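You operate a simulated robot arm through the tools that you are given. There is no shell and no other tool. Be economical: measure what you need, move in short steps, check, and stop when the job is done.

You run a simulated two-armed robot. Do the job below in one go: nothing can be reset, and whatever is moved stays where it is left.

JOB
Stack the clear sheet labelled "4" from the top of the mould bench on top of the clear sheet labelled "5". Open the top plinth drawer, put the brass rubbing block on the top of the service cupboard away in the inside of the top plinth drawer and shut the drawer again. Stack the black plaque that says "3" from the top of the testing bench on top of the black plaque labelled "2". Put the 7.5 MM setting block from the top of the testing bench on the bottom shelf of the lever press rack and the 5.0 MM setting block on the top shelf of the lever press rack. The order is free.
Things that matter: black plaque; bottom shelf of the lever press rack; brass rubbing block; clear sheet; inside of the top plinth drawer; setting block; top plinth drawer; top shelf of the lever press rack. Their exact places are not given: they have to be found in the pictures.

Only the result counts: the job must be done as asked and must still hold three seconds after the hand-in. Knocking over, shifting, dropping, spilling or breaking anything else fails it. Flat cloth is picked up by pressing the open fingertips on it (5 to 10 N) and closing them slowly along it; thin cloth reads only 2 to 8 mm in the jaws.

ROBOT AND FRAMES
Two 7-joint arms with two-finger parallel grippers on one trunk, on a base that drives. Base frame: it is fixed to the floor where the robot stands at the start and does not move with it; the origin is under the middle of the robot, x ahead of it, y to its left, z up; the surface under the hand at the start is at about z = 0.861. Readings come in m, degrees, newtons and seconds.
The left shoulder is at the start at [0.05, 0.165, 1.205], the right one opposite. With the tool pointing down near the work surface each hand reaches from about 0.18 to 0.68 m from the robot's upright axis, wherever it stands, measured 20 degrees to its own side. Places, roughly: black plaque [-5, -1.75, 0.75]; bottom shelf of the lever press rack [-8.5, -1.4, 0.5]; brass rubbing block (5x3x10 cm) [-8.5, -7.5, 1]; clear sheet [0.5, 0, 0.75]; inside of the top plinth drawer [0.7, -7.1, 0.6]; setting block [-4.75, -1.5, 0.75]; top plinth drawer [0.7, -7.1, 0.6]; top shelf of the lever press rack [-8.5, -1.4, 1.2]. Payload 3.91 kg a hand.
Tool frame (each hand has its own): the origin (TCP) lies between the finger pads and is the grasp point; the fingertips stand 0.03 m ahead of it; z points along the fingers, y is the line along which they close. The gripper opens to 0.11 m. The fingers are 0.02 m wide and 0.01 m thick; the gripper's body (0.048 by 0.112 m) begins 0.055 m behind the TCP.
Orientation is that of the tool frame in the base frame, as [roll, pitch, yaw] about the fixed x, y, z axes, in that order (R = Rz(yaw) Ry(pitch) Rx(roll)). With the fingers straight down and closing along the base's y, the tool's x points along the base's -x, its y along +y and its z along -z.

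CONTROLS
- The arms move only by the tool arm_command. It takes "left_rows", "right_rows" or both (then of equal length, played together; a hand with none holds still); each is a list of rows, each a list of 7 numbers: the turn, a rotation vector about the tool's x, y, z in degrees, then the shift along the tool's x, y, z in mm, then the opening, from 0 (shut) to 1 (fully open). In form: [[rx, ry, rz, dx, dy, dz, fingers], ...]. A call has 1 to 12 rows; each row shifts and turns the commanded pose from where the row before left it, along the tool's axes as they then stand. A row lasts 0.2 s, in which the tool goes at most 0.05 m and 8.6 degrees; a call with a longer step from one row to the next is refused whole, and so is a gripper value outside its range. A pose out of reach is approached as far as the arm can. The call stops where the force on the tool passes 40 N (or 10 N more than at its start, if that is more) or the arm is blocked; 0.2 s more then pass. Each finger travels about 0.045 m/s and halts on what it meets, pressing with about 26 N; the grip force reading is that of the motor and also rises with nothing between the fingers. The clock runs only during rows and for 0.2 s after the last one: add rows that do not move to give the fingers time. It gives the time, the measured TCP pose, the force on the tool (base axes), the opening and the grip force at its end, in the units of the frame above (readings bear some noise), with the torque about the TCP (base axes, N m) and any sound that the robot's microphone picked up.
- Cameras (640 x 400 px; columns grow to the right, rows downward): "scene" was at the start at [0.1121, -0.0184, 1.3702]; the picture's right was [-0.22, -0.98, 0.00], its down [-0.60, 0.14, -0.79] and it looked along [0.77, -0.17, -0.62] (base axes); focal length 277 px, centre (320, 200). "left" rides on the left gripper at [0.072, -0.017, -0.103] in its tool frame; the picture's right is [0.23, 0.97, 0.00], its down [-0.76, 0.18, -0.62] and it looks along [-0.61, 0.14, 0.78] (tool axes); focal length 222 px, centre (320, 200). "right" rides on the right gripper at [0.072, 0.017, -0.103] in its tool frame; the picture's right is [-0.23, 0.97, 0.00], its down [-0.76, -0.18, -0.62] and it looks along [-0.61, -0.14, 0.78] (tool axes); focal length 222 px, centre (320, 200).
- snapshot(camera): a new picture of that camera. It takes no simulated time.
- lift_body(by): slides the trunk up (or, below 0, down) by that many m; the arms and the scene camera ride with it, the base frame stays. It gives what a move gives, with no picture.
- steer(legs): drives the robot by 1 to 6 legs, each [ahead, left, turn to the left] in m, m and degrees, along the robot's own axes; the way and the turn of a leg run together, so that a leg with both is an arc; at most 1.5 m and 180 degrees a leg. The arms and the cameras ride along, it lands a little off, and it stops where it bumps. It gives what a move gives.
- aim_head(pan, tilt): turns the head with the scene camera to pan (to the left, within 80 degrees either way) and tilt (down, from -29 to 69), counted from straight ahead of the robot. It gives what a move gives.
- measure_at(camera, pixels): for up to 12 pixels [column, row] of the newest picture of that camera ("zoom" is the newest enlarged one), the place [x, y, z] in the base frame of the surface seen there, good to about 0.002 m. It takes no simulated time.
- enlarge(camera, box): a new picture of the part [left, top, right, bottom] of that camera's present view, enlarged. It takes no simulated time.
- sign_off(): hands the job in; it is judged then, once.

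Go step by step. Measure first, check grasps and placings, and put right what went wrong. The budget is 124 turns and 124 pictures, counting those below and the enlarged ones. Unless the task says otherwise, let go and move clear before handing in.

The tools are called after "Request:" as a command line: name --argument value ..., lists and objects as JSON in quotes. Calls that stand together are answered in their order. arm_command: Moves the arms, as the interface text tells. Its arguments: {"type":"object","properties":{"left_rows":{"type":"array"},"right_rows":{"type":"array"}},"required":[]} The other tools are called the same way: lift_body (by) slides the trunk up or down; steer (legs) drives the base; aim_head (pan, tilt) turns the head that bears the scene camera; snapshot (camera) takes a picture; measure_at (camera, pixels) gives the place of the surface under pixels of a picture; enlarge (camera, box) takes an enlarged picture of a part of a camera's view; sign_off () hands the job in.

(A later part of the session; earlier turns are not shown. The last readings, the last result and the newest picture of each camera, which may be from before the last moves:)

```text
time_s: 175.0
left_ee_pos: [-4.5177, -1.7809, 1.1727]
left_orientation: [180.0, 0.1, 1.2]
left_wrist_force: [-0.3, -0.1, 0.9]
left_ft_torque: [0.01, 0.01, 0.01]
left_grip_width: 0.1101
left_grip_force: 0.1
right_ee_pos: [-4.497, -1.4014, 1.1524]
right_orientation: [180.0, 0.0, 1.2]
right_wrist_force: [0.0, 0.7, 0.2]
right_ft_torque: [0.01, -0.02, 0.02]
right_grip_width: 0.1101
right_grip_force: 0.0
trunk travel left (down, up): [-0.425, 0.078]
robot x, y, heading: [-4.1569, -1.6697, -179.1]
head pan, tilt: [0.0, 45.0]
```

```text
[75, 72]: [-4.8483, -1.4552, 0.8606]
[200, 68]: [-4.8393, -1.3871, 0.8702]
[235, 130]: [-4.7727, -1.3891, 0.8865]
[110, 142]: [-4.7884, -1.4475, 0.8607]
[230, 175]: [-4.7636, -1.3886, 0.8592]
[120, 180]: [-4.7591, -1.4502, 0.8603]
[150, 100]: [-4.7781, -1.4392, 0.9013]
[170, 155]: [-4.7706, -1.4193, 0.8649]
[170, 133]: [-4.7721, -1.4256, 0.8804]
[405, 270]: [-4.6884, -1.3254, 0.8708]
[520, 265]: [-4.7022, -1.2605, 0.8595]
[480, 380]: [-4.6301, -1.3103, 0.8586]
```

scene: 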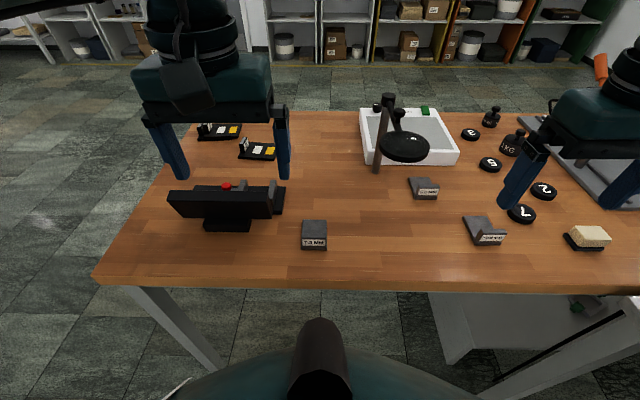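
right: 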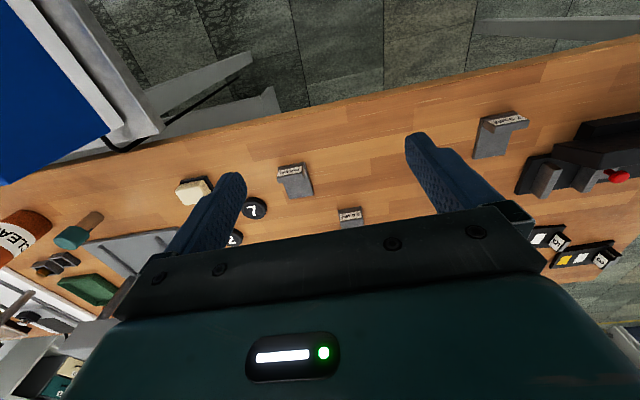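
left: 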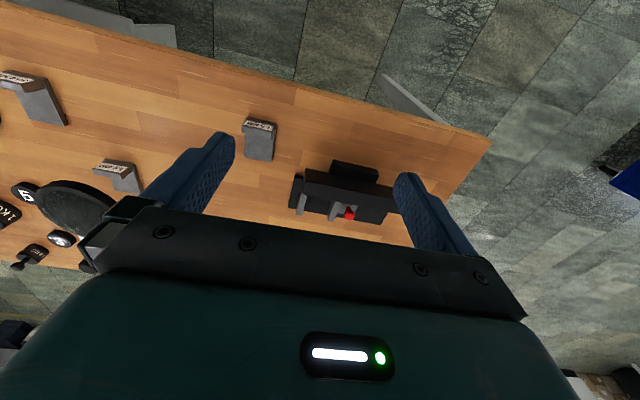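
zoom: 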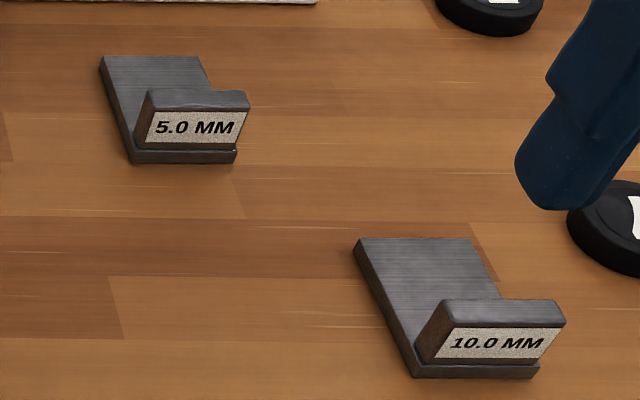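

5.0 MM is the block at (-4.81,-1.413), 7.5 MM at (-4.645,-1.693). Before choosing a grasp tilt I look at the racks from here.

Request:
aim_head --pan 0 --tilt 5

Request:
snapshot --camera "scene"

Request:
enlarge --camera "scene" --box '[230, 150, 470, 300]'

```text
time_s: 176.1
left_ee_pos: [-4.5185, -1.7819, 1.1724]
left_orientation: [180.0, 0.1, 1.3]
left_wrist_force: [-0.2, 0.1, 0.9]
left_ft_torque: [-0.03, -0.02, 0.02]
left_grip_width: 0.1099
left_grip_force: 0.1
right_ee_pos: [-4.4969, -1.4019, 1.1538]
right_orientation: [180.0, 0.0, 1.3]
right_wrist_force: [-0.2, 0.4, 0.0]
right_ft_torque: [0.0, 0.01, -0.02]
right_grip_width: 0.1098
right_grip_force: 0.0
trunk travel left (down, up): [-0.425, 0.078]
robot x, y, heading: [-4.1548, -1.6705, -179.0]
head pan, tilt: [0.0, 5.0]
```

```text
62 pictures are left
```

scene: 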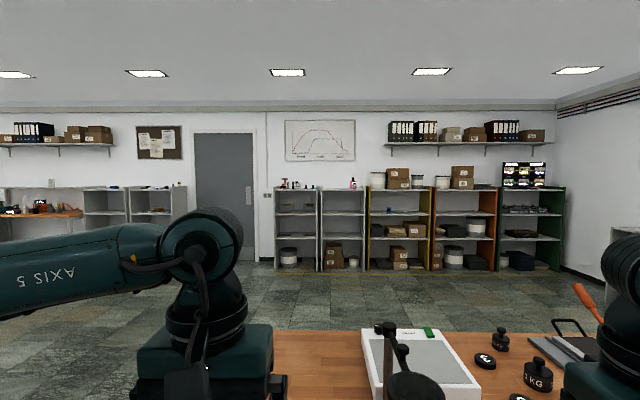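

```text
2.67 times, centred on (350, 225) of scene
```

zoom: 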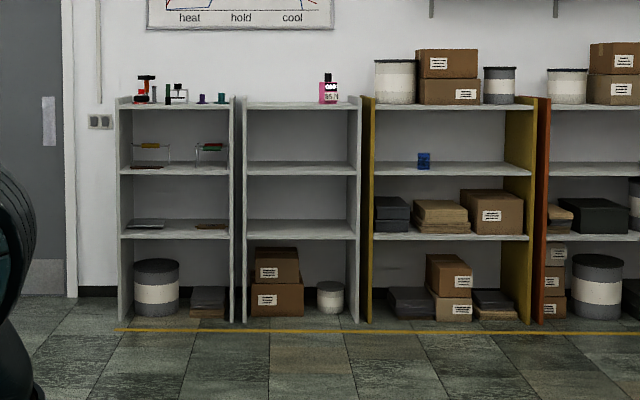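

Request:
measure_at --camera "zoom" --pixels '[[180, 106], [180, 173], [180, 236], [215, 320], [290, 107], [290, 174], [290, 237], [360, 190], [240, 190], [120, 190], [330, 90], [145, 90]]'

Request:
measure_at --camera "zoom" --pixels '[[440, 108], [440, 175], [440, 238], [368, 200], [535, 200], [548, 200], [170, 145], [300, 140], [205, 150], [290, 165], [290, 230], [290, 101]]'

Request:
enlarge --camera "scene" --box '[265, 170, 375, 275]'

```text
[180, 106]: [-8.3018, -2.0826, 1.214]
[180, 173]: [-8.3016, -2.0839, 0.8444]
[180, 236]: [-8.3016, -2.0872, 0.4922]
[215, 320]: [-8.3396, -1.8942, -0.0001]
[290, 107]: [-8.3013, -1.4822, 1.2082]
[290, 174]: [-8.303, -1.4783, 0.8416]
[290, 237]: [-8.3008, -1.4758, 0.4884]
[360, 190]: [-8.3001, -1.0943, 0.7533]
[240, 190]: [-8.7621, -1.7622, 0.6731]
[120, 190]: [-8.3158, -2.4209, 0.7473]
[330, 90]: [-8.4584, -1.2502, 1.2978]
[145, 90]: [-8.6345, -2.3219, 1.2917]
```

```text
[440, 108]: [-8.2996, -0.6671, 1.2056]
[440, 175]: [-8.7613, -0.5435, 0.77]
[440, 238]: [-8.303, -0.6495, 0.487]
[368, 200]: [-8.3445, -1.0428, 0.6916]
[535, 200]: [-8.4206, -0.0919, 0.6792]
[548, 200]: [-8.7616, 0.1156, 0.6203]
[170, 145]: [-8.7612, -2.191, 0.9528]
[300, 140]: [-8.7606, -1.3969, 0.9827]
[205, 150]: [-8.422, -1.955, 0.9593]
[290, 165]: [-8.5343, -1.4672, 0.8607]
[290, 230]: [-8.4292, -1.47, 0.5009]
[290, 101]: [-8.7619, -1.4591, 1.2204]
```

```text
3.81 times, centred on (320, 222) of scene
```

zoom: 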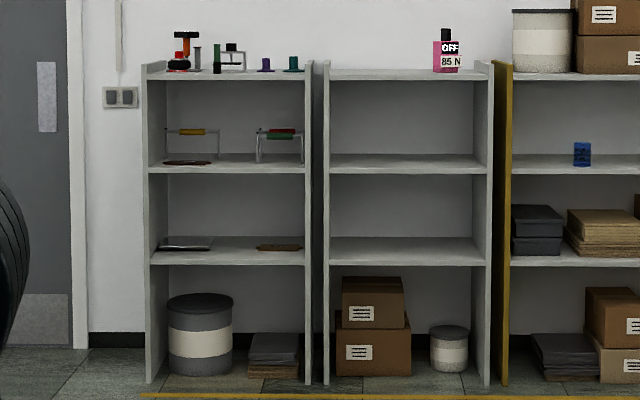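

The lever press rack spans y≈-1.73..-1.09, shelves at z≈0.50, 0.86, 1.22. I'll grasp blocks with 45° tilt. First I measure the lamp head that hangs near block 5.0.

Request:
aim_head --pan 0 --tilt 42

Request:
enlarge --camera "scene" --box '[350, 90, 510, 190]'

Request:
measure_at --camera "zoom" --pixels '[[122, 270], [220, 285], [310, 290], [220, 260], [225, 320], [150, 120], [110, 130], [108, 330], [180, 180], [115, 360]]'

```text
time_s: 177.1
left_ee_pos: [-4.5183, -1.7818, 1.172]
left_orientation: [-180.0, 0.1, 1.3]
left_wrist_force: [0.3, 0.4, -0.3]
left_ft_torque: [0.01, 0.01, -0.04]
left_grip_width: 0.11
left_grip_force: 0.0
right_ee_pos: [-4.4971, -1.4002, 1.1527]
right_orientation: [179.9, -0.1, 1.2]
right_wrist_force: [0.5, 0.4, -0.1]
right_ft_torque: [-0.02, -0.01, 0.01]
right_grip_width: 0.1101
right_grip_force: 0.0
trunk travel left (down, up): [-0.425, 0.078]
robot x, y, heading: [-4.1538, -1.6714, -178.9]
head pan, tilt: [0.0, 42.0]
```

```text
4.00 times, centred on (430, 140) of scene
```

zoom: 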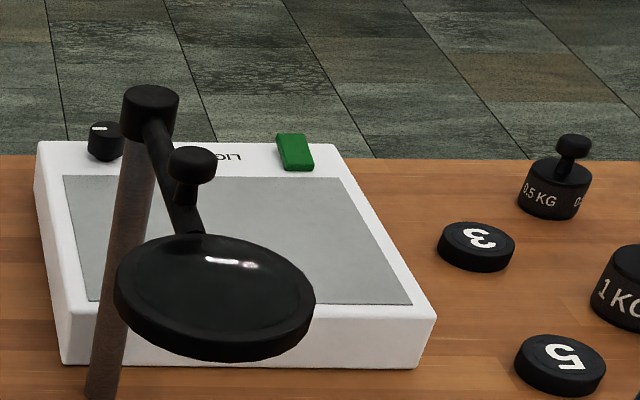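

```text
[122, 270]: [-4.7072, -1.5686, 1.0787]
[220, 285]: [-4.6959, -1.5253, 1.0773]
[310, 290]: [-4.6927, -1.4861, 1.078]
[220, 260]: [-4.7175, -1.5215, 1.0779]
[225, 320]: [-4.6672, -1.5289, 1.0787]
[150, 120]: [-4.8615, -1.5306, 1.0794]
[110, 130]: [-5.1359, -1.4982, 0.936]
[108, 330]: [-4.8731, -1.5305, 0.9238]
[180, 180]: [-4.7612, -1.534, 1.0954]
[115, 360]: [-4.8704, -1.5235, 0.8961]
```

Lamp head: centre (-4.695,-1.527), radius ≈ 42 mm, at z≈1.08, only ~7 cm from the right hand's path. I shift the robot 0.1 m right so the arm comes in from the far side, and tilt both hands 45°.

Request:
steer --legs '[[0, -0.1, -1]]'

Request:
arm_command --right_rows '[[0, -7.5, 0, 0, 0, 0, 0.7], [0, -7.5, 0, 0, 0, 0, 0.7], [0, -7.5, 0, 0, 0, 0, 0.7], [0, -7.5, 0, 0, 0, 0, 0.7], [0, -7.5, 0, 0, 0, 0, 0.7], [0, -7.5, 0, 0, 0, 0, 0.7], [0, 0, 0, 0, 0, 0, 0.7]]' --left_rows '[[0, -7.5, 0, 0, 0, 0, 0.7], [0, -7.5, 0, 0, 0, 0, 0.7], [0, -7.5, 0, 0, 0, 0, 0.7], [0, -7.5, 0, 0, 0, 0, 0.7], [0, -7.5, 0, 0, 0, 0, 0.7], [0, -7.5, 0, 0, 0, 0, 0.7], [0, 0, 0, 0, 0, 0, 0.7]]'

Request:
snapshot --camera "scene"

```text
time_s: 178.6
left_ee_pos: [-4.5209, -1.676, 1.1719]
left_orientation: [180.0, 0.1, 0.1]
left_wrist_force: [-0.4, -0.1, 0.1]
left_ft_torque: [0.0, 0.02, -0.01]
left_grip_width: 0.11
left_grip_force: 0.0
right_ee_pos: [-4.4929, -1.2953, 1.152]
right_orientation: [-180.0, 0.0, 0.2]
right_wrist_force: [-0.1, 0.4, 0.0]
right_ft_torque: [-0.01, 0.0, 0.01]
right_grip_width: 0.1099
right_grip_force: 0.2
trunk travel left (down, up): [-0.425, 0.078]
robot x, y, heading: [-4.1582, -1.574, -179.9]
head pan, tilt: [0.0, 42.0]
```

```text
time_s: 180.2
left_ee_pos: [-4.5224, -1.6772, 1.1731]
left_orientation: [-180.0, 45.1, 0.2]
left_wrist_force: [0.0, 1.4, -0.4]
left_ft_torque: [0.01, 0.01, -0.01]
left_grip_width: 0.0772
left_grip_force: 0.0
right_ee_pos: [-4.5325, -1.2848, 1.1747]
right_orientation: [179.9, 44.9, 0.1]
right_wrist_force: [-0.6, -0.1, 0.7]
right_ft_torque: [0.01, 0.01, 0.03]
right_grip_width: 0.0771
right_grip_force: 0.1
right hand out of reach, approached as far as the arm can: row 5, 6
trunk travel left (down, up): [-0.425, 0.078]
robot x, y, heading: [-4.1526, -1.5731, -179.9]
head pan, tilt: [0.0, 42.0]
```

```text
58 pictures are left
```

scene: 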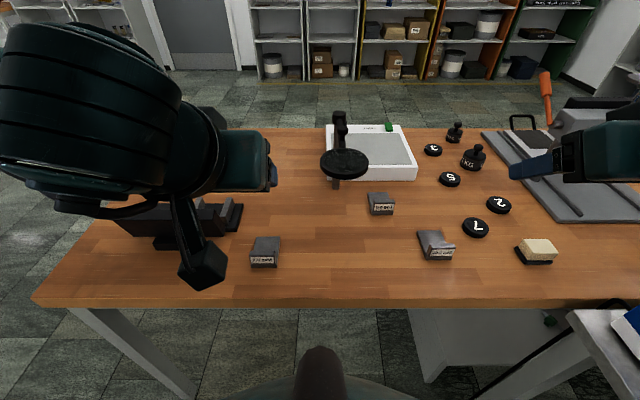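

I bring the right hand to above block 5.0.

Request:
arm_command --right_rows '[[0, 0, 0, -3.3, 14.3, 37, 0.7], [0, 0, 0, -3.3, 14.3, 37, 0.7], [0, 0, 0, -3.3, 14.3, 37, 0.7], [0, 0, 0, -3.3, 14.3, 37, 0.7], [0, 0, 0, -3.3, 14.3, 37, 0.7], [0, 0, 0, -3.3, 14.3, 37, 0.7], [0, 0, 0, -3.3, 14.3, 37, 0.7], [0, 0, 0, -3.3, 14.3, 37, 0.7], [0, 0, 0, -3.3, 14.3, 37, 0.7], [0, 0, 0, 0, 0, 0, 0.7]]'

Request:
snapshot --camera "scene"

Request:
snapshot --camera "right"

```text
time_s: 182.4
left_ee_pos: [-4.5209, -1.6759, 1.1729]
left_orientation: [-180.0, 45.1, 0.1]
left_wrist_force: [1.0, 0.0, 0.0]
left_ft_torque: [0.01, -0.02, 0.02]
left_grip_width: 0.0771
left_grip_force: 0.1
right_ee_pos: [-4.7863, -1.4153, 0.9617]
right_orientation: [179.7, 45.0, 0.1]
right_wrist_force: [-0.4, -0.7, -0.1]
right_ft_torque: [-0.02, 0.02, -0.02]
right_grip_width: 0.0771
right_grip_force: 0.1
trunk travel left (down, up): [-0.425, 0.078]
robot x, y, heading: [-4.1566, -1.574, -179.9]
head pan, tilt: [0.0, 42.0]
```

```text
57 pictures are left
```

scene: 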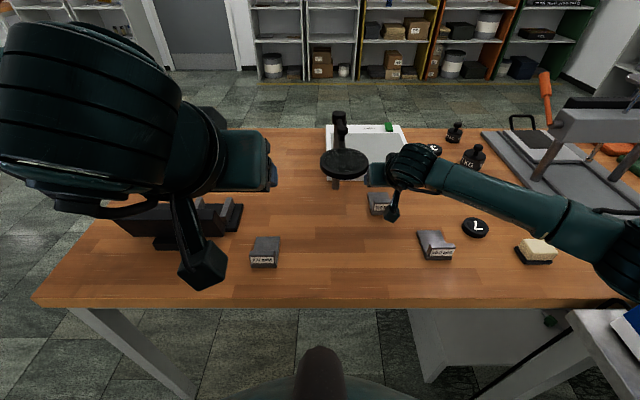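

```text
56 pictures are left
```

right: 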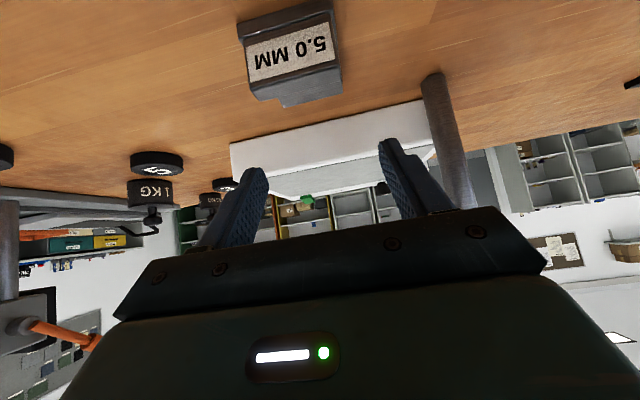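

Block 5.0 is centred on the jaw line. I lower 66 mm vertically.

Request:
arm_command --right_rows '[[0, 0, 0, 16, 0, 16, 0.7], [0, 0, 0, 16, 0, 16, 0.7], [0, 0, 0, 14.5, 0, 14.5, 0.7], [0, 0, 0, 0, 0, 0, 0.7]]'

Request:
snapshot --camera "right"

Request:
enlarge --camera "scene" --box '[310, 120, 470, 220]'

```text
time_s: 183.4
left_ee_pos: [-4.5204, -1.6749, 1.1733]
left_orientation: [-180.0, 45.1, 0.1]
left_wrist_force: [-1.1, 0.4, -0.1]
left_ft_torque: [-0.01, 0.0, 0.0]
left_grip_width: 0.077
left_grip_force: 0.1
right_ee_pos: [-4.788, -1.4139, 0.8945]
right_orientation: [179.9, 45.0, 0.1]
right_wrist_force: [-0.1, 0.6, 0.3]
right_ft_torque: [0.0, 0.03, 0.01]
right_grip_width: 0.0768
right_grip_force: 0.0
trunk travel left (down, up): [-0.425, 0.078]
robot x, y, heading: [-4.1536, -1.5722, -180.0]
head pan, tilt: [0.0, 42.0]
```

```text
55 pictures are left
```

right: 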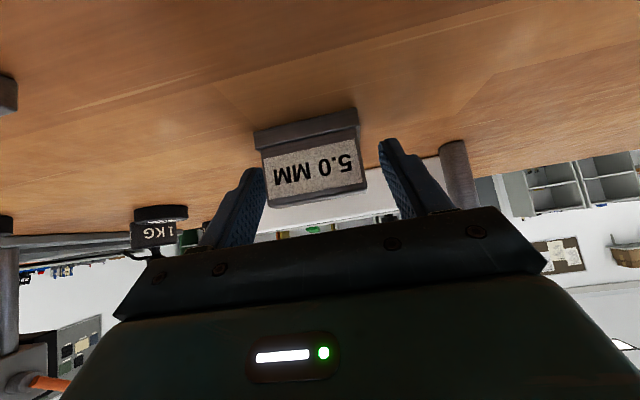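

```text
4.00 times, centred on (390, 170) of scene
```

zoom: 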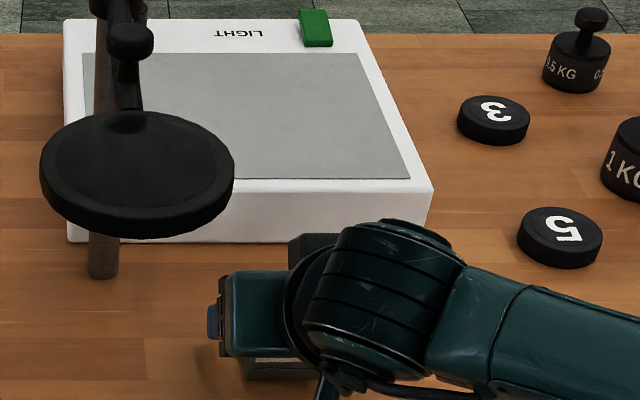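

Request:
arm_command --right_rows '[[0, 0, 0, 2, 0, 2, 0.7], [0, 0, 0, 0, 0, 0, 0.5], [0, 0, 0, 0, 0, 0, 0.25], [0, 0, 0, 0, 0, 0, 0.25], [0, 0, 0, 0, 0, 0, 0.25], [0, 0, 0, -10, 0, -10, 0.25], [0, 0, 0, -20, 0, -20, 0.25]]'

Request:
snapshot --camera "right"

```text
time_s: 185.0
left_ee_pos: [-4.5212, -1.6761, 1.1727]
left_orientation: [-179.9, 45.0, 0.2]
left_wrist_force: [0.1, 0.7, 0.5]
left_ft_torque: [0.0, -0.02, 0.01]
left_grip_width: 0.0771
left_grip_force: 0.1
right_ee_pos: [-4.7876, -1.4135, 0.9326]
right_orientation: [179.9, 44.9, 0.1]
right_wrist_force: [0.0, 0.2, -2.7]
right_ft_torque: [-0.01, -0.05, -0.04]
right_grip_width: 0.0559
right_grip_force: 26.3
trunk travel left (down, up): [-0.425, 0.078]
robot x, y, heading: [-4.1586, -1.573, -180.0]
head pan, tilt: [0.0, 42.0]
```

```text
53 pictures are left
```

right: 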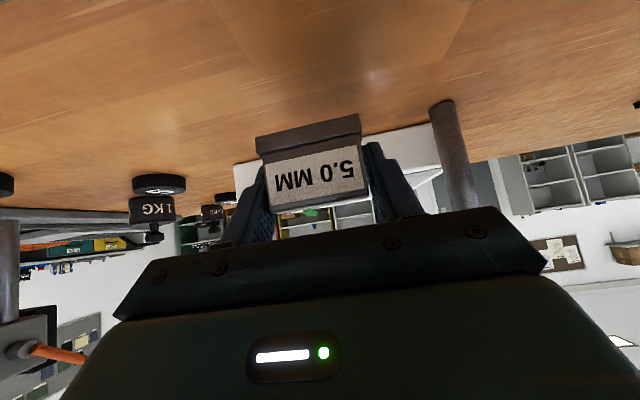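

Block 5.0 is held (56 mm). I retract the right hand while the left goes above block 7.5.

Request:
arm_command --right_rows '[[0, 0, 0, 3.3, -14.3, -37, 0.25], [0, 0, 0, 3.3, -14.3, -37, 0.25], [0, 0, 0, 3.3, -14.3, -37, 0.25], [0, 0, 0, 3.3, -14.3, -37, 0.25], [0, 0, 0, 3.3, -14.3, -37, 0.25], [0, 0, 0, 3.3, -14.3, -37, 0.25], [0, 0, 0, 3.3, -14.3, -37, 0.25], [0, 0, 0, 0, 0, 0, 0.25]]' --left_rows '[[0, 0, 0, 11, 2.4, 31.9, 0.7], [0, 0, 0, 11, 2.4, 31.9, 0.7], [0, 0, 0, 11, 2.4, 31.9, 0.7], [0, 0, 0, 11, 2.4, 31.9, 0.7], [0, 0, 0, 11, 2.4, 31.9, 0.7], [0, 0, 0, 11, 2.4, 31.9, 0.7], [0, 0, 0, 11, 2.4, 31.9, 0.7], [0, 0, 0, 0, 0, 0, 0.7]]'

Request:
snapshot --camera "left"

Request:
snapshot --camera "scene"

```text
time_s: 186.8
left_ee_pos: [-4.6253, -1.6911, 0.9625]
left_orientation: [-180.0, 45.1, 0.1]
left_wrist_force: [0.1, -0.6, 1.4]
left_ft_torque: [0.01, -0.02, 0.01]
left_grip_width: 0.0772
left_grip_force: 0.1
right_ee_pos: [-4.589, -1.3104, 1.0989]
right_orientation: [-180.0, 45.0, 0.2]
right_wrist_force: [0.0, 0.7, -2.4]
right_ft_torque: [0.02, -0.02, -0.02]
right_grip_width: 0.0554
right_grip_force: 25.9
trunk travel left (down, up): [-0.425, 0.078]
robot x, y, heading: [-4.1537, -1.5718, -179.9]
head pan, tilt: [0.0, 42.0]
```

```text
52 pictures are left
```

left: 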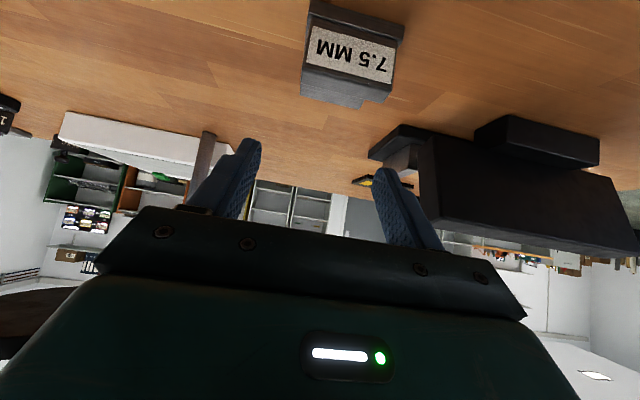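

```text
51 pictures are left
```

scene: 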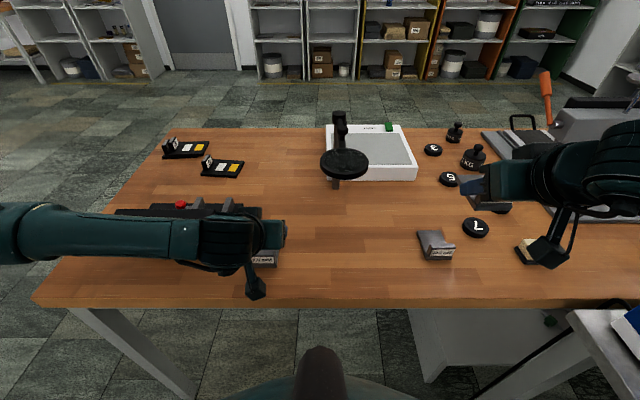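

Symmetric to the earlier view; block 7.5 is centred. I lower, close and lift slightly.

Request:
arm_command --left_rows '[[0, 0, 0, 16, 0, 16, 0.7], [0, 0, 0, 16, 0, 16, 0.7], [0, 0, 0, 14, 0, 14, 0.7], [0, 0, 0, 3.5, 0, 3.5, 0.7], [0, 0, 0, 0, 0, 0, 0.5], [0, 0, 0, 0, 0, 0, 0.25], [0, 0, 0, 0, 0, 0, 0.25], [0, 0, 0, 0, 0, 0, 0.25]]'

Request:
snapshot --camera "left"

```text
time_s: 188.6
left_ee_pos: [-4.6271, -1.6909, 0.8911]
left_orientation: [180.0, 45.1, 0.2]
left_wrist_force: [-1.2, -0.6, 0.2]
left_ft_torque: [-0.04, 0.18, 0.05]
left_grip_width: 0.0553
left_grip_force: 25.8
right_ee_pos: [-4.5888, -1.3102, 1.0998]
right_orientation: [179.9, 44.9, -0.1]
right_wrist_force: [0.5, -0.3, -3.0]
right_ft_torque: [-0.03, -0.07, -0.04]
right_grip_width: 0.0556
right_grip_force: 26.3
trunk travel left (down, up): [-0.425, 0.078]
robot x, y, heading: [-4.1542, -1.5697, -179.8]
head pan, tilt: [0.0, 42.0]
```

```text
50 pictures are left
```

left: 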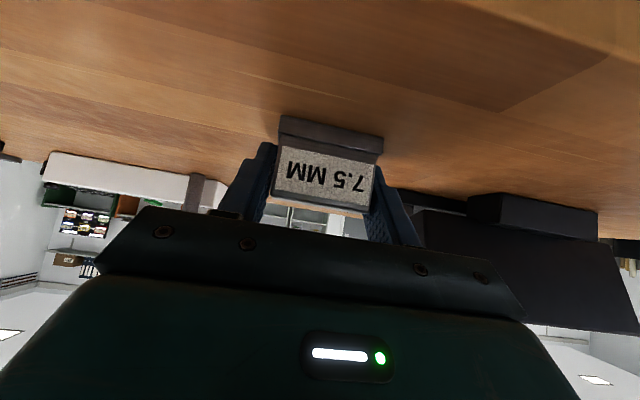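

Gripped. I lift and retract both, then drive round to the rack.

Request:
arm_command --left_rows '[[0, 0, 0, -10, 0, -10, 0.25], [0, 0, 0, -28, 0, -28, 0.25], [0, 0, 0, -28, 0, -28, 0.25], [0, 0, 0, -28, 0, -28, 0.25], [0, 0, 0, -28, 0, -28, 0.25], [0, 0, 0, -28, 0, -28, 0.25], [0, 0, 0, -28, 0, -28, 0.25], [0, 0, 0, 24, 0, -24, 0.25], [0, 0, 0, 24, 0, -24, 0.25], [0, 0, 0, 24, 0, -24, 0.25], [0, 0, 0, 0, 0, 0, 0.25]]' --right_rows '[[0, 0, 0, 0, 0, 0, 0.25], [0, 0, 0, -20, 0, -20, 0.25], [0, 0, 0, 0, 0, 0, 0.25], [0, 0, 0, 0, 0, 0, 0.25], [0, 0, 0, 0, 0, 0, 0.25], [0, 0, 0, 0, 0, 0, 0.25], [0, 0, 0, 0, 0, 0, 0.25], [0, 0, 0, 24, 0, -24, 0.25], [0, 0, 0, 24, 0, -24, 0.25], [0, 0, 0, 0, 0, 0, 0.25], [0, 0, 0, 0, 0, 0, 0.25]]'

Request:
steer --legs '[[0, 1.25, 0], [1.5, 0, 0], [1.5, 0, 0], [0.3, 0, 0], [0, -1.4, 0]]'

Request:
aim_head --pan 0 --tilt 20

Request:
snapshot --camera "scene"

```text
time_s: 191.0
left_ee_pos: [-4.5218, -1.69, 1.1442]
left_orientation: [180.0, 44.9, 0.2]
left_wrist_force: [-0.5, 1.0, -3.8]
left_ft_torque: [-0.03, -0.03, -0.02]
left_grip_width: 0.0556
left_grip_force: 26.5
left hand out of reach, approached as far as the arm can: row 10
right_ee_pos: [-4.5559, -1.3087, 1.1296]
right_orientation: [179.9, 44.9, 0.0]
right_wrist_force: [0.7, -1.0, -1.8]
right_ft_torque: [0.02, -0.05, 0.02]
right_grip_width: 0.0556
right_grip_force: 26.0
right hand out of reach, approached as far as the arm can: row 9
trunk travel left (down, up): [-0.425, 0.078]
robot x, y, heading: [-4.1575, -1.5742, -179.9]
head pan, tilt: [0.0, 42.0]
```

```text
time_s: 230.1
left_ee_pos: [-7.8375, -1.5949, 1.1447]
left_orientation: [180.0, 45.0, 1.5]
left_wrist_force: [0.8, 0.4, -3.3]
left_ft_torque: [-0.01, -0.04, 0.01]
left_grip_width: 0.0556
left_grip_force: 25.6
right_ee_pos: [-7.8787, -1.2153, 1.1299]
right_orientation: [179.9, 44.9, 1.4]
right_wrist_force: [0.3, 0.6, -2.6]
right_ft_torque: [-0.02, -0.02, 0.05]
right_grip_width: 0.0555
right_grip_force: 25.8
trunk travel left (down, up): [-0.425, 0.078]
robot x, y, heading: [-7.4718, -1.4693, -178.7]
head pan, tilt: [0.0, 42.0]
```

```text
time_s: 231.0
left_ee_pos: [-7.8363, -1.5949, 1.1435]
left_orientation: [-180.0, 45.1, 1.5]
left_wrist_force: [-0.6, -0.4, -2.7]
left_ft_torque: [0.0, -0.03, 0.02]
left_grip_width: 0.0555
left_grip_force: 26.2
right_ee_pos: [-7.8792, -1.2146, 1.1305]
right_orientation: [-180.0, 44.9, 1.3]
right_wrist_force: [0.2, -0.2, -3.6]
right_ft_torque: [0.03, -0.03, 0.03]
right_grip_width: 0.0556
right_grip_force: 26.1
trunk travel left (down, up): [-0.425, 0.078]
robot x, y, heading: [-7.4704, -1.4694, -178.4]
head pan, tilt: [0.0, 20.0]
```

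```text
49 pictures are left
```

scene: 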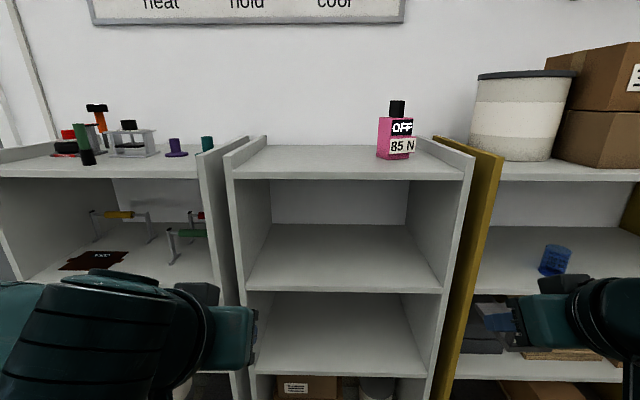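

This rack (centre y≈-1.41) matches the given place. I measure the shelf boards.

Request:
measure_at --camera "scene" --pixels '[[320, 165], [290, 155], [380, 172], [330, 176], [340, 260], [340, 285], [340, 340], [340, 368], [235, 170], [468, 165], [397, 150], [300, 355]]'

```text
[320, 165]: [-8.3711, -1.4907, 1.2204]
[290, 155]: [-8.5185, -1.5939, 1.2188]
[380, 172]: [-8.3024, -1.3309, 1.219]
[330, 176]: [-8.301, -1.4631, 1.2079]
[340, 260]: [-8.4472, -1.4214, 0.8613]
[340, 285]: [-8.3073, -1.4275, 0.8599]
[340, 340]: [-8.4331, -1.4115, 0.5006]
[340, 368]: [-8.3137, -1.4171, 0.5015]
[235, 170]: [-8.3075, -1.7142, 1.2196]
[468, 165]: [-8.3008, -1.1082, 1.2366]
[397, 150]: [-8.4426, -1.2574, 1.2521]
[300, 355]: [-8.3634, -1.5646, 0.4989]
```

Top surface z≈1.219, bottom shelf z≈0.500. I raise trunk and both hands before approaching.

Request:
lift_body --by 0.075

Request:
arm_command --left_rows '[[0, 0, 0, -15, 0, -15, 0.25], [0, 0, 0, -20, 0, -20, 0.25], [0, 0, 0, -20, 0, -20, 0.25], [0, 0, 0, -20, 0, -20, 0.25], [0, 0, 0, 0, 0, 0, 0.25]]' --right_rows '[[0, 0, 0, -15, 0, -15, 0.25], [0, 0, 0, -20, 0, -20, 0.25], [0, 0, 0, -20, 0, -20, 0.25], [0, 0, 0, -20, 0, -20, 0.25], [0, 0, 0, 0, 0, 0, 0.25]]'

```text
time_s: 232.1
left_ee_pos: [-7.8371, -1.5941, 1.2199]
left_orientation: [179.9, 45.0, 1.5]
left_wrist_force: [0.6, -0.6, -2.7]
left_ft_torque: [-0.01, -0.04, 0.03]
left_grip_width: 0.0556
left_grip_force: 26.2
right_ee_pos: [-7.8799, -1.2164, 1.206]
right_orientation: [179.9, 44.9, 1.4]
right_wrist_force: [0.0, 0.6, -3.4]
right_ft_torque: [0.02, -0.03, 0.04]
right_grip_width: 0.0555
right_grip_force: 25.8
trunk travel left (down, up): [-0.5, 0.003]
robot x, y, heading: [-7.4681, -1.4684, -178.6]
head pan, tilt: [0.0, 20.0]
```

```text
time_s: 233.3
left_ee_pos: [-7.8339, -1.5934, 1.3257]
left_orientation: [179.9, 44.9, 1.5]
left_wrist_force: [-0.1, -0.4, -3.0]
left_ft_torque: [-0.01, -0.09, 0.0]
left_grip_width: 0.0557
left_grip_force: 26.3
right_ee_pos: [-7.879, -1.2134, 1.3125]
right_orientation: [179.9, 45.0, 1.4]
right_wrist_force: [0.1, -0.2, -3.0]
right_ft_torque: [-0.01, -0.03, -0.01]
right_grip_width: 0.0556
right_grip_force: 26.2
trunk travel left (down, up): [-0.5, 0.003]
robot x, y, heading: [-7.4748, -1.4697, -178.5]
head pan, tilt: [0.0, 20.0]
```

Request:
steer --legs '[[0.2, 0.1, -1.4], [0.2, 0, 0]]'

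Request:
snapshot --camera "scene"

```text
time_s: 236.2
left_ee_pos: [-8.2352, -1.6825, 1.3265]
left_orientation: [-180.0, 44.9, -0.5]
left_wrist_force: [-0.7, 0.2, -3.2]
left_ft_torque: [0.03, -0.03, -0.03]
left_grip_width: 0.0554
left_grip_force: 26.6
right_ee_pos: [-8.2657, -1.3031, 1.3118]
right_orientation: [179.9, 44.9, -0.5]
right_wrist_force: [-0.8, -0.1, -2.0]
right_ft_torque: [0.01, -0.06, 0.0]
right_grip_width: 0.0559
right_grip_force: 26.3
trunk travel left (down, up): [-0.5, 0.003]
robot x, y, heading: [-7.8649, -1.5718, 179.0]
head pan, tilt: [0.0, 20.0]
```

```text
48 pictures are left
```

scene: 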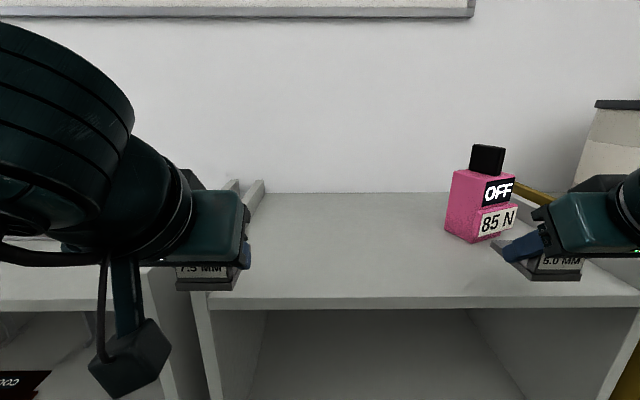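

I slide the right hand left, forward over the top shelf and lower to near contact.

Request:
arm_command --right_rows '[[0, 0, 0, 0, 32.5, 0, 0.25], [0, 0, 0, 0, 32.5, 0, 0.25], [0, 0, 0, 0, 32.5, 0, 0.25], [0, 0, 0, 0, 32.5, 0, 0.25], [0, 0, 0, -29.2, 0, 29.2, 0.25], [0, 0, 0, -29.2, 0, 29.2, 0.25], [0, 0, 0, -29.2, 0, 29.2, 0.25], [0, 0, 0, 12, 0, 12, 0.25], [0, 0, 0, 12, 0, 12, 0.25], [0, 0, 0, 12, 0, 12, 0.25], [0, 0, 0, 0, 0, 0, 0.25]]'

Request:
snapshot --camera "scene"

```text
time_s: 238.6
left_ee_pos: [-8.235, -1.6839, 1.3259]
left_orientation: [-180.0, 45.1, -0.5]
left_wrist_force: [-0.7, -0.1, -2.3]
left_ft_torque: [-0.01, -0.02, 0.01]
left_grip_width: 0.0555
left_grip_force: 26.0
right_ee_pos: [-8.3925, -1.433, 1.2594]
right_orientation: [179.9, 45.0, -0.5]
right_wrist_force: [0.3, 0.4, -2.1]
right_ft_torque: [0.0, -0.02, -0.02]
right_grip_width: 0.0554
right_grip_force: 26.3
trunk travel left (down, up): [-0.5, 0.003]
robot x, y, heading: [-7.8693, -1.5742, 179.4]
head pan, tilt: [0.0, 20.0]
```

```text
47 pictures are left
```

scene: 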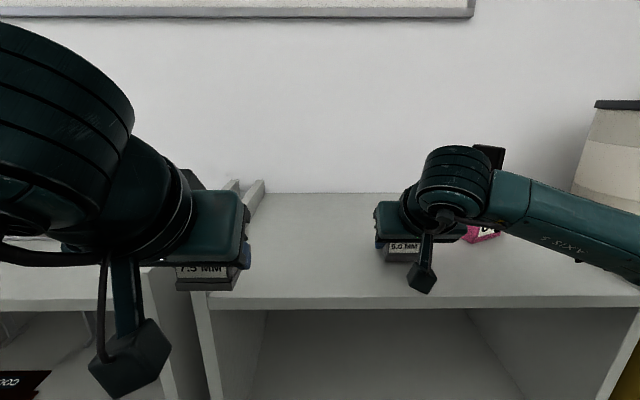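

Bottom ≈ 9 mm above the shelf; I creep down.

Request:
arm_command --right_rows '[[0, 0, 0, 4, 0, 4, 0.25], [0, 0, 0, 1, 0, 1, 0.25], [0, 0, 0, 0.7, 0, 0.7, 0.25], [0, 0, 0, 0, 0, 0, 0.25]]'

```text
time_s: 239.6
left_ee_pos: [-8.2365, -1.684, 1.3261]
left_orientation: [-180.0, 45.0, -0.5]
left_wrist_force: [-0.4, -0.7, -2.4]
left_ft_torque: [-0.04, 0.01, 0.01]
left_grip_width: 0.0556
left_grip_force: 25.6
right_ee_pos: [-8.3925, -1.4319, 1.2534]
right_orientation: [179.9, 44.9, -0.6]
right_wrist_force: [0.2, 0.1, -3.5]
right_ft_torque: [0.01, -0.04, 0.0]
right_grip_width: 0.0554
right_grip_force: 25.8
trunk travel left (down, up): [-0.5, 0.003]
robot x, y, heading: [-7.8682, -1.5748, 179.6]
head pan, tilt: [0.0, 20.0]
```

Request:
arm_command --right_rows '[[0, 0, 0, 0.7, 0, 0.7, 0.25], [0, 0, 0, 0.7, 0, 0.7, 0.25], [0, 0, 0, 0.7, 0, 0.7, 0.25], [0, 0, 0, 0, 0, 0, 0.25]]'

```text
time_s: 240.6
left_ee_pos: [-8.2345, -1.6833, 1.3258]
left_orientation: [180.0, 45.0, -0.6]
left_wrist_force: [0.3, 0.8, -3.1]
left_ft_torque: [0.0, -0.02, 0.0]
left_grip_width: 0.0555
left_grip_force: 26.0
right_ee_pos: [-8.3922, -1.4321, 1.2515]
right_orientation: [179.8, 45.0, -0.6]
right_wrist_force: [1.2, 0.6, 0.2]
right_ft_torque: [0.08, 0.09, 0.01]
right_grip_width: 0.0553
right_grip_force: 26.1
trunk travel left (down, up): [-0.5, 0.003]
robot x, y, heading: [-7.868, -1.5707, 179.3]
head pan, tilt: [0.0, 20.0]
```

Contact begins; 1 mm more, then release and lift away.

Request:
arm_command --right_rows '[[0, 0, 0, 0.6, 0, 0.6, 0.25], [0, 0, 0, 0, 0, 0, 0.5], [0, 0, 0, 0, 0, 0, 0.65], [0, 0, 0, 0, 0, 0, 0.65], [0, 0, 0, -10, 0, -10, 0.65], [0, 0, 0, -25, 0, -25, 0.65], [0, 0, 0, -25, 0, -25, 0.65], [0, 0, 0, -10, 0, -25, 0.65], [0, 0, 0, 20, 0, -20, 0.65], [0, 0, 0, 20, 0, -20, 0.65]]'

Request:
snapshot --camera "scene"

```text
time_s: 242.8
left_ee_pos: [-8.2338, -1.6821, 1.3263]
left_orientation: [179.9, 45.0, -0.4]
left_wrist_force: [-0.4, 0.2, -3.3]
left_ft_torque: [0.0, -0.02, -0.02]
left_grip_width: 0.0555
left_grip_force: 26.2
right_ee_pos: [-8.3225, -1.4329, 1.3573]
right_orientation: [179.8, 45.0, -0.6]
right_wrist_force: [-0.3, -0.3, -0.6]
right_ft_torque: [-0.02, -0.03, 0.02]
right_grip_width: 0.0714
right_grip_force: 0.0
trunk travel left (down, up): [-0.5, 0.003]
robot x, y, heading: [-7.8669, -1.571, 179.6]
head pan, tilt: [0.0, 20.0]
```

```text
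46 pictures are left
```

scene: 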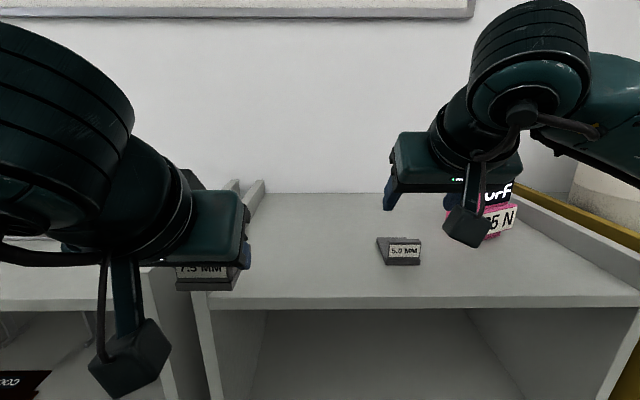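

Block 5.0 stands on the top shelf. I back off, straighten the right hand, and lower the trunk for the bottom shelf.

Request:
steer --legs '[[-0.4, 0, 0.6]]'

Request:
arm_command --right_rows '[[0, 7.5, 0, 0, 0, 0, 1], [0, 7.5, 0, 0, 0, 0, 1], [0, 7.5, 0, 0, 0, 0, 1], [0, 7.5, 0, 0, 0, 0, 1], [0, 7.5, 0, 0, 0, 0, 1], [0, 7.5, 0, 0, 0, 0, 1], [0, 0, 0, 35, -25, 25, 1], [0, 0, 0, 35, -25, 25, 1], [0, 0, 0, 35, -25, 25, 1], [0, 0, 0, 20, -20, 25, 1]]' --left_rows '[[0, 0, 0, 0, -15, 0, 0.25], [0, 0, 0, 0, -15, 0, 0.25], [0, 0, 0, 0, -15, 0, 0.25], [0, 0, 0, 0, -15, 0, 0.25], [0, 0, 0, 0, -15, 0, 0.25], [0, 0, 0, 0, -15, 0, 0.25], [0, 0, 0, 18, -15, 18, 0.25], [0, 0, 0, 18, -15, 18, 0.25], [0, 0, 0, 18, -15, 18, 0.25], [0, 0, 0, 18, -15, 18, 0.25]]'

Request:
lift_body --by -0.48

Request:
aim_head --pan 0 --tilt 25

Request:
snapshot --camera "scene"

```text
time_s: 245.3
left_ee_pos: [-7.8326, -1.6905, 1.3264]
left_orientation: [-179.9, 45.0, 0.4]
left_wrist_force: [-0.7, -0.4, -2.2]
left_ft_torque: [0.01, -0.01, 0.01]
left_grip_width: 0.0557
left_grip_force: 26.4
right_ee_pos: [-7.9246, -1.442, 1.358]
right_orientation: [179.8, 45.0, 0.3]
right_wrist_force: [-0.3, 0.0, 0.1]
right_ft_torque: [0.01, 0.01, -0.02]
right_grip_width: 0.0717
right_grip_force: 0.0
trunk travel left (down, up): [-0.5, 0.003]
robot x, y, heading: [-7.4632, -1.5725, -179.9]
head pan, tilt: [0.0, 20.0]
```

```text
time_s: 247.5
left_ee_pos: [-7.8331, -1.539, 1.2249]
left_orientation: [180.0, 45.0, 0.2]
left_wrist_force: [0.5, 0.3, -2.3]
left_ft_torque: [0.0, -0.03, 0.0]
left_grip_width: 0.0555
left_grip_force: 26.3
right_ee_pos: [-7.8003, -1.345, 1.257]
right_orientation: [179.9, 0.0, 0.3]
right_wrist_force: [-0.9, -0.3, -0.1]
right_ft_torque: [0.0, -0.02, 0.03]
right_grip_width: 0.1097
right_grip_force: 0.1
trunk travel left (down, up): [-0.5, 0.003]
robot x, y, heading: [-7.4691, -1.5694, -179.6]
head pan, tilt: [0.0, 20.0]
```

```text
refused: -0.48 is not a number from -0.4 to 0.4
```

```text
time_s: 248.2
left_ee_pos: [-7.8334, -1.5398, 1.2236]
left_orientation: [-179.9, 45.1, 0.3]
left_wrist_force: [-1.2, -0.7, -3.0]
left_ft_torque: [0.01, -0.07, -0.02]
left_grip_width: 0.0555
left_grip_force: 26.3
right_ee_pos: [-7.8011, -1.3458, 1.2589]
right_orientation: [180.0, -0.1, 0.3]
right_wrist_force: [0.1, 0.1, -0.3]
right_ft_torque: [0.03, 0.01, 0.01]
right_grip_width: 0.1103
right_grip_force: 0.1
trunk travel left (down, up): [-0.5, 0.003]
robot x, y, heading: [-7.4658, -1.5736, -179.6]
head pan, tilt: [0.0, 25.0]
```

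```text
45 pictures are left
```

scene: 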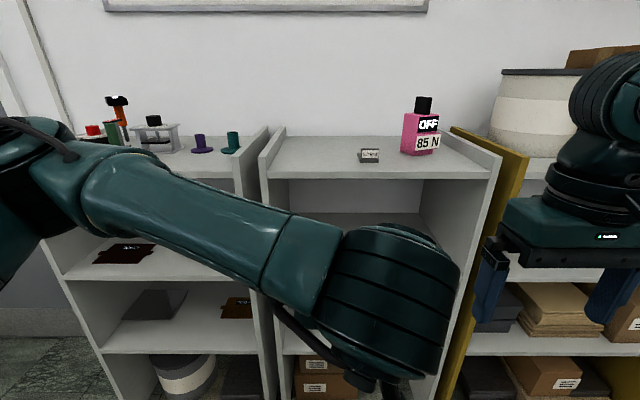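

Request:
lift_body --by -0.4

Request:
lift_body --by -0.08

Request:
arm_command --left_rows '[[0, 0, 0, 25, 0, 25, 0.25], [0, 0, 0, 25, 0, 25, 0.25], [0, 0, 0, 25, 0, 25, 0.25], [0, 0, 0, 25, 0, 25, 0.25], [0, 0, 0, 0, 0, 0, 0.25]]' --right_rows '[[0, 0, 0, 10, -20, 0, 1], [0, 0, 0, 10, -20, 0, 1], [0, 0, 0, 10, -20, 0, 1], [0, 0, 0, 10, -20, 0, 1], [0, 0, 0, 0, 0, 0, 1]]'

Request:
snapshot --camera "scene"

Request:
snapshot --camera "left"

```text
time_s: 252.0
left_ee_pos: [-7.8328, -1.541, 0.8244]
left_orientation: [179.9, 45.0, 0.3]
left_wrist_force: [-0.4, 0.6, -1.8]
left_ft_torque: [-0.01, -0.04, -0.03]
left_grip_width: 0.0555
left_grip_force: 26.3
right_ee_pos: [-7.8004, -1.3466, 0.8583]
right_orientation: [-179.9, 0.0, 0.2]
right_wrist_force: [0.5, 0.7, -0.6]
right_ft_torque: [0.0, -0.02, 0.0]
right_grip_width: 0.11
right_grip_force: 0.1
trunk travel left (down, up): [-0.1, 0.403]
robot x, y, heading: [-7.4646, -1.574, -179.8]
head pan, tilt: [0.0, 25.0]
```

```text
time_s: 253.2
left_ee_pos: [-7.8333, -1.5408, 0.7441]
left_orientation: [180.0, 44.9, 0.4]
left_wrist_force: [0.5, -0.1, -3.1]
left_ft_torque: [-0.02, -0.03, 0.01]
left_grip_width: 0.0559
left_grip_force: 26.0
right_ee_pos: [-7.8003, -1.3463, 0.7781]
right_orientation: [-180.0, 0.0, 0.3]
right_wrist_force: [-1.0, 0.2, 0.9]
right_ft_torque: [0.02, -0.03, 0.02]
right_grip_width: 0.11
right_grip_force: 0.0
trunk travel left (down, up): [-0.02, 0.483]
robot x, y, heading: [-7.4672, -1.5745, -179.5]
head pan, tilt: [0.0, 25.0]
```

```text
time_s: 254.4
left_ee_pos: [-7.8352, -1.5432, 0.6008]
left_orientation: [-180.0, 45.0, 0.5]
left_wrist_force: [0.8, -0.6, -3.3]
left_ft_torque: [-0.04, -0.01, -0.02]
left_grip_width: 0.0557
left_grip_force: 25.7
right_ee_pos: [-7.7616, -1.2658, 0.7786]
right_orientation: [-179.9, -0.1, 0.5]
right_wrist_force: [-0.7, 0.7, -1.2]
right_ft_torque: [0.03, -0.03, 0.01]
right_grip_width: 0.1101
right_grip_force: 0.1
trunk travel left (down, up): [-0.02, 0.483]
robot x, y, heading: [-7.4684, -1.5717, -179.6]
head pan, tilt: [0.0, 25.0]
```

```text
44 pictures are left
```

scene: 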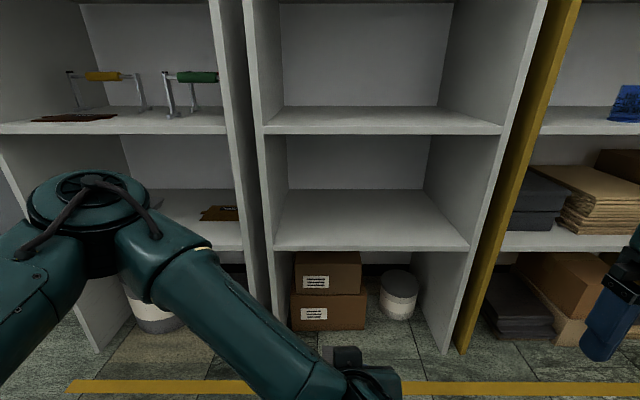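

```text
43 pictures are left
```

left: 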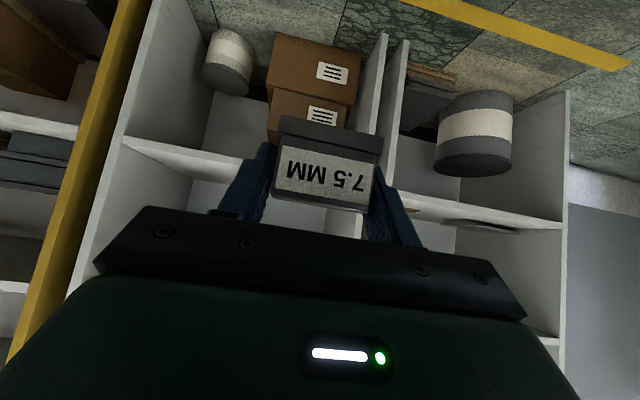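

Request:
measure_at --camera "scene" --pixels '[[60, 190], [110, 180], [40, 260], [200, 270], [345, 360], [268, 235], [470, 235]]'

Request:
steer --legs '[[0.38, -0.04, -0.4]]'

Request:
snapshot --camera "scene"

Request:
snapshot --camera "left"

```text
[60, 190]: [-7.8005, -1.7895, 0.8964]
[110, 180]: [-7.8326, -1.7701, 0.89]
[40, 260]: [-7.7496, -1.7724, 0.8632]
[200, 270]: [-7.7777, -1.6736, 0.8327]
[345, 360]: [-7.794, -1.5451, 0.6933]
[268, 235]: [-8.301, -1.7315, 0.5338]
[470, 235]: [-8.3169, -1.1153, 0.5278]
```

```text
time_s: 256.8
left_ee_pos: [-8.2225, -1.5076, 0.6016]
left_orientation: [179.9, 45.0, 0.8]
left_wrist_force: [-0.1, 0.9, -2.6]
left_ft_torque: [-0.01, 0.0, 0.03]
left_grip_width: 0.0555
left_grip_force: 25.3
right_ee_pos: [-8.1497, -1.2264, 0.7794]
right_orientation: [180.0, 0.1, 0.7]
right_wrist_force: [0.0, 1.3, 0.5]
right_ft_torque: [-0.03, -0.01, -0.01]
right_grip_width: 0.1099
right_grip_force: 0.0
trunk travel left (down, up): [-0.02, 0.483]
robot x, y, heading: [-7.8555, -1.5396, -179.4]
head pan, tilt: [0.0, 25.0]
```

```text
42 pictures are left
```

scene: 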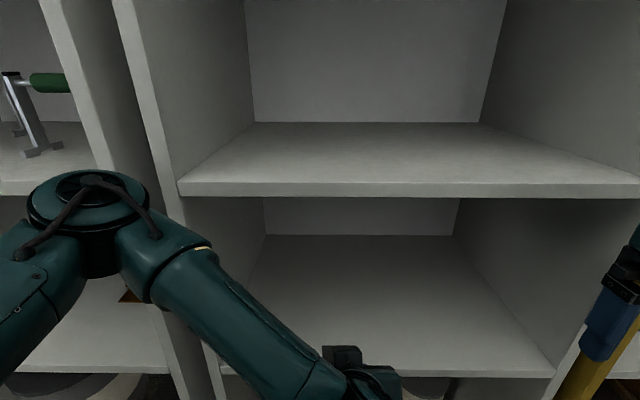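

```text
41 pictures are left
```

left: 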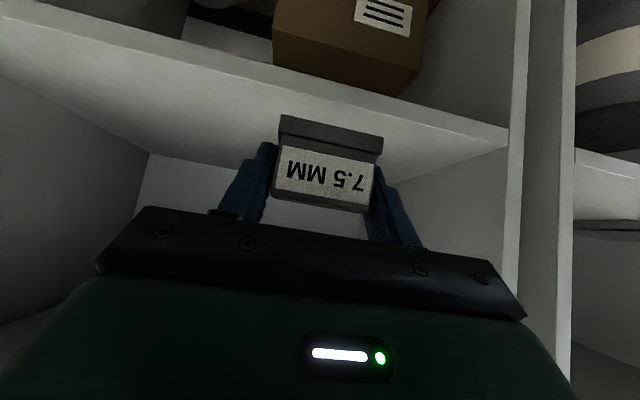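

The elbow is at x≈-8.22, outside the rack; extending the hand should swing it outward, not forward. I extend 0.13 m.

Request:
arm_command --left_rows '[[0, 0, 0, -23, 0, 23, 0.25], [0, 0, 0, -23, 0, 23, 0.25], [0, 0, 0, -23, 0, 23, 0.25], [0, 0, 0, -23, 0, 23, 0.25], [0, 0, 0, 0, 0, 0, 0.25]]'

Request:
snapshot --camera "scene"

Request:
measure_at --camera "scene" --pixels '[[90, 180], [120, 180], [60, 190], [200, 270], [345, 360], [300, 300]]'

```text
time_s: 258.0
left_ee_pos: [-8.3534, -1.508, 0.6024]
left_orientation: [179.9, 44.9, 0.7]
left_wrist_force: [0.0, 0.4, -2.9]
left_ft_torque: [0.01, -0.02, 0.02]
left_grip_width: 0.0556
left_grip_force: 26.2
right_ee_pos: [-8.1508, -1.2281, 0.7785]
right_orientation: [180.0, -0.1, 0.7]
right_wrist_force: [-0.4, 0.7, 0.4]
right_ft_torque: [-0.02, 0.02, -0.02]
right_grip_width: 0.1099
right_grip_force: 0.1
trunk travel left (down, up): [-0.02, 0.483]
robot x, y, heading: [-7.8543, -1.5365, -179.5]
head pan, tilt: [0.0, 25.0]
```

```text
40 pictures are left
```

scene: 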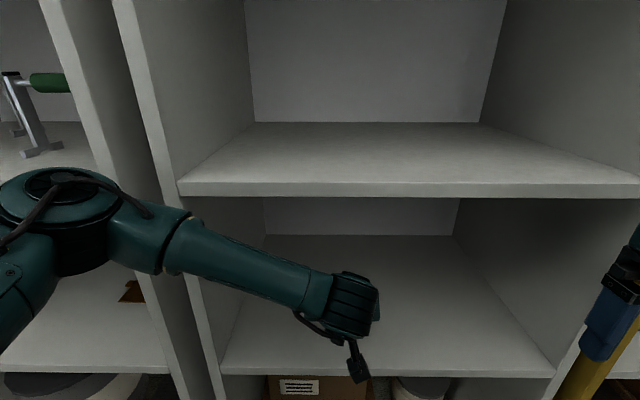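

```text
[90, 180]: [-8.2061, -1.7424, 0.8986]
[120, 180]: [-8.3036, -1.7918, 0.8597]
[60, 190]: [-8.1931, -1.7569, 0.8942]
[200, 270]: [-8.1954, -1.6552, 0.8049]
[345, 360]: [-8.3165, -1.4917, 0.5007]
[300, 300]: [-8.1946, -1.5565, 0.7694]
```

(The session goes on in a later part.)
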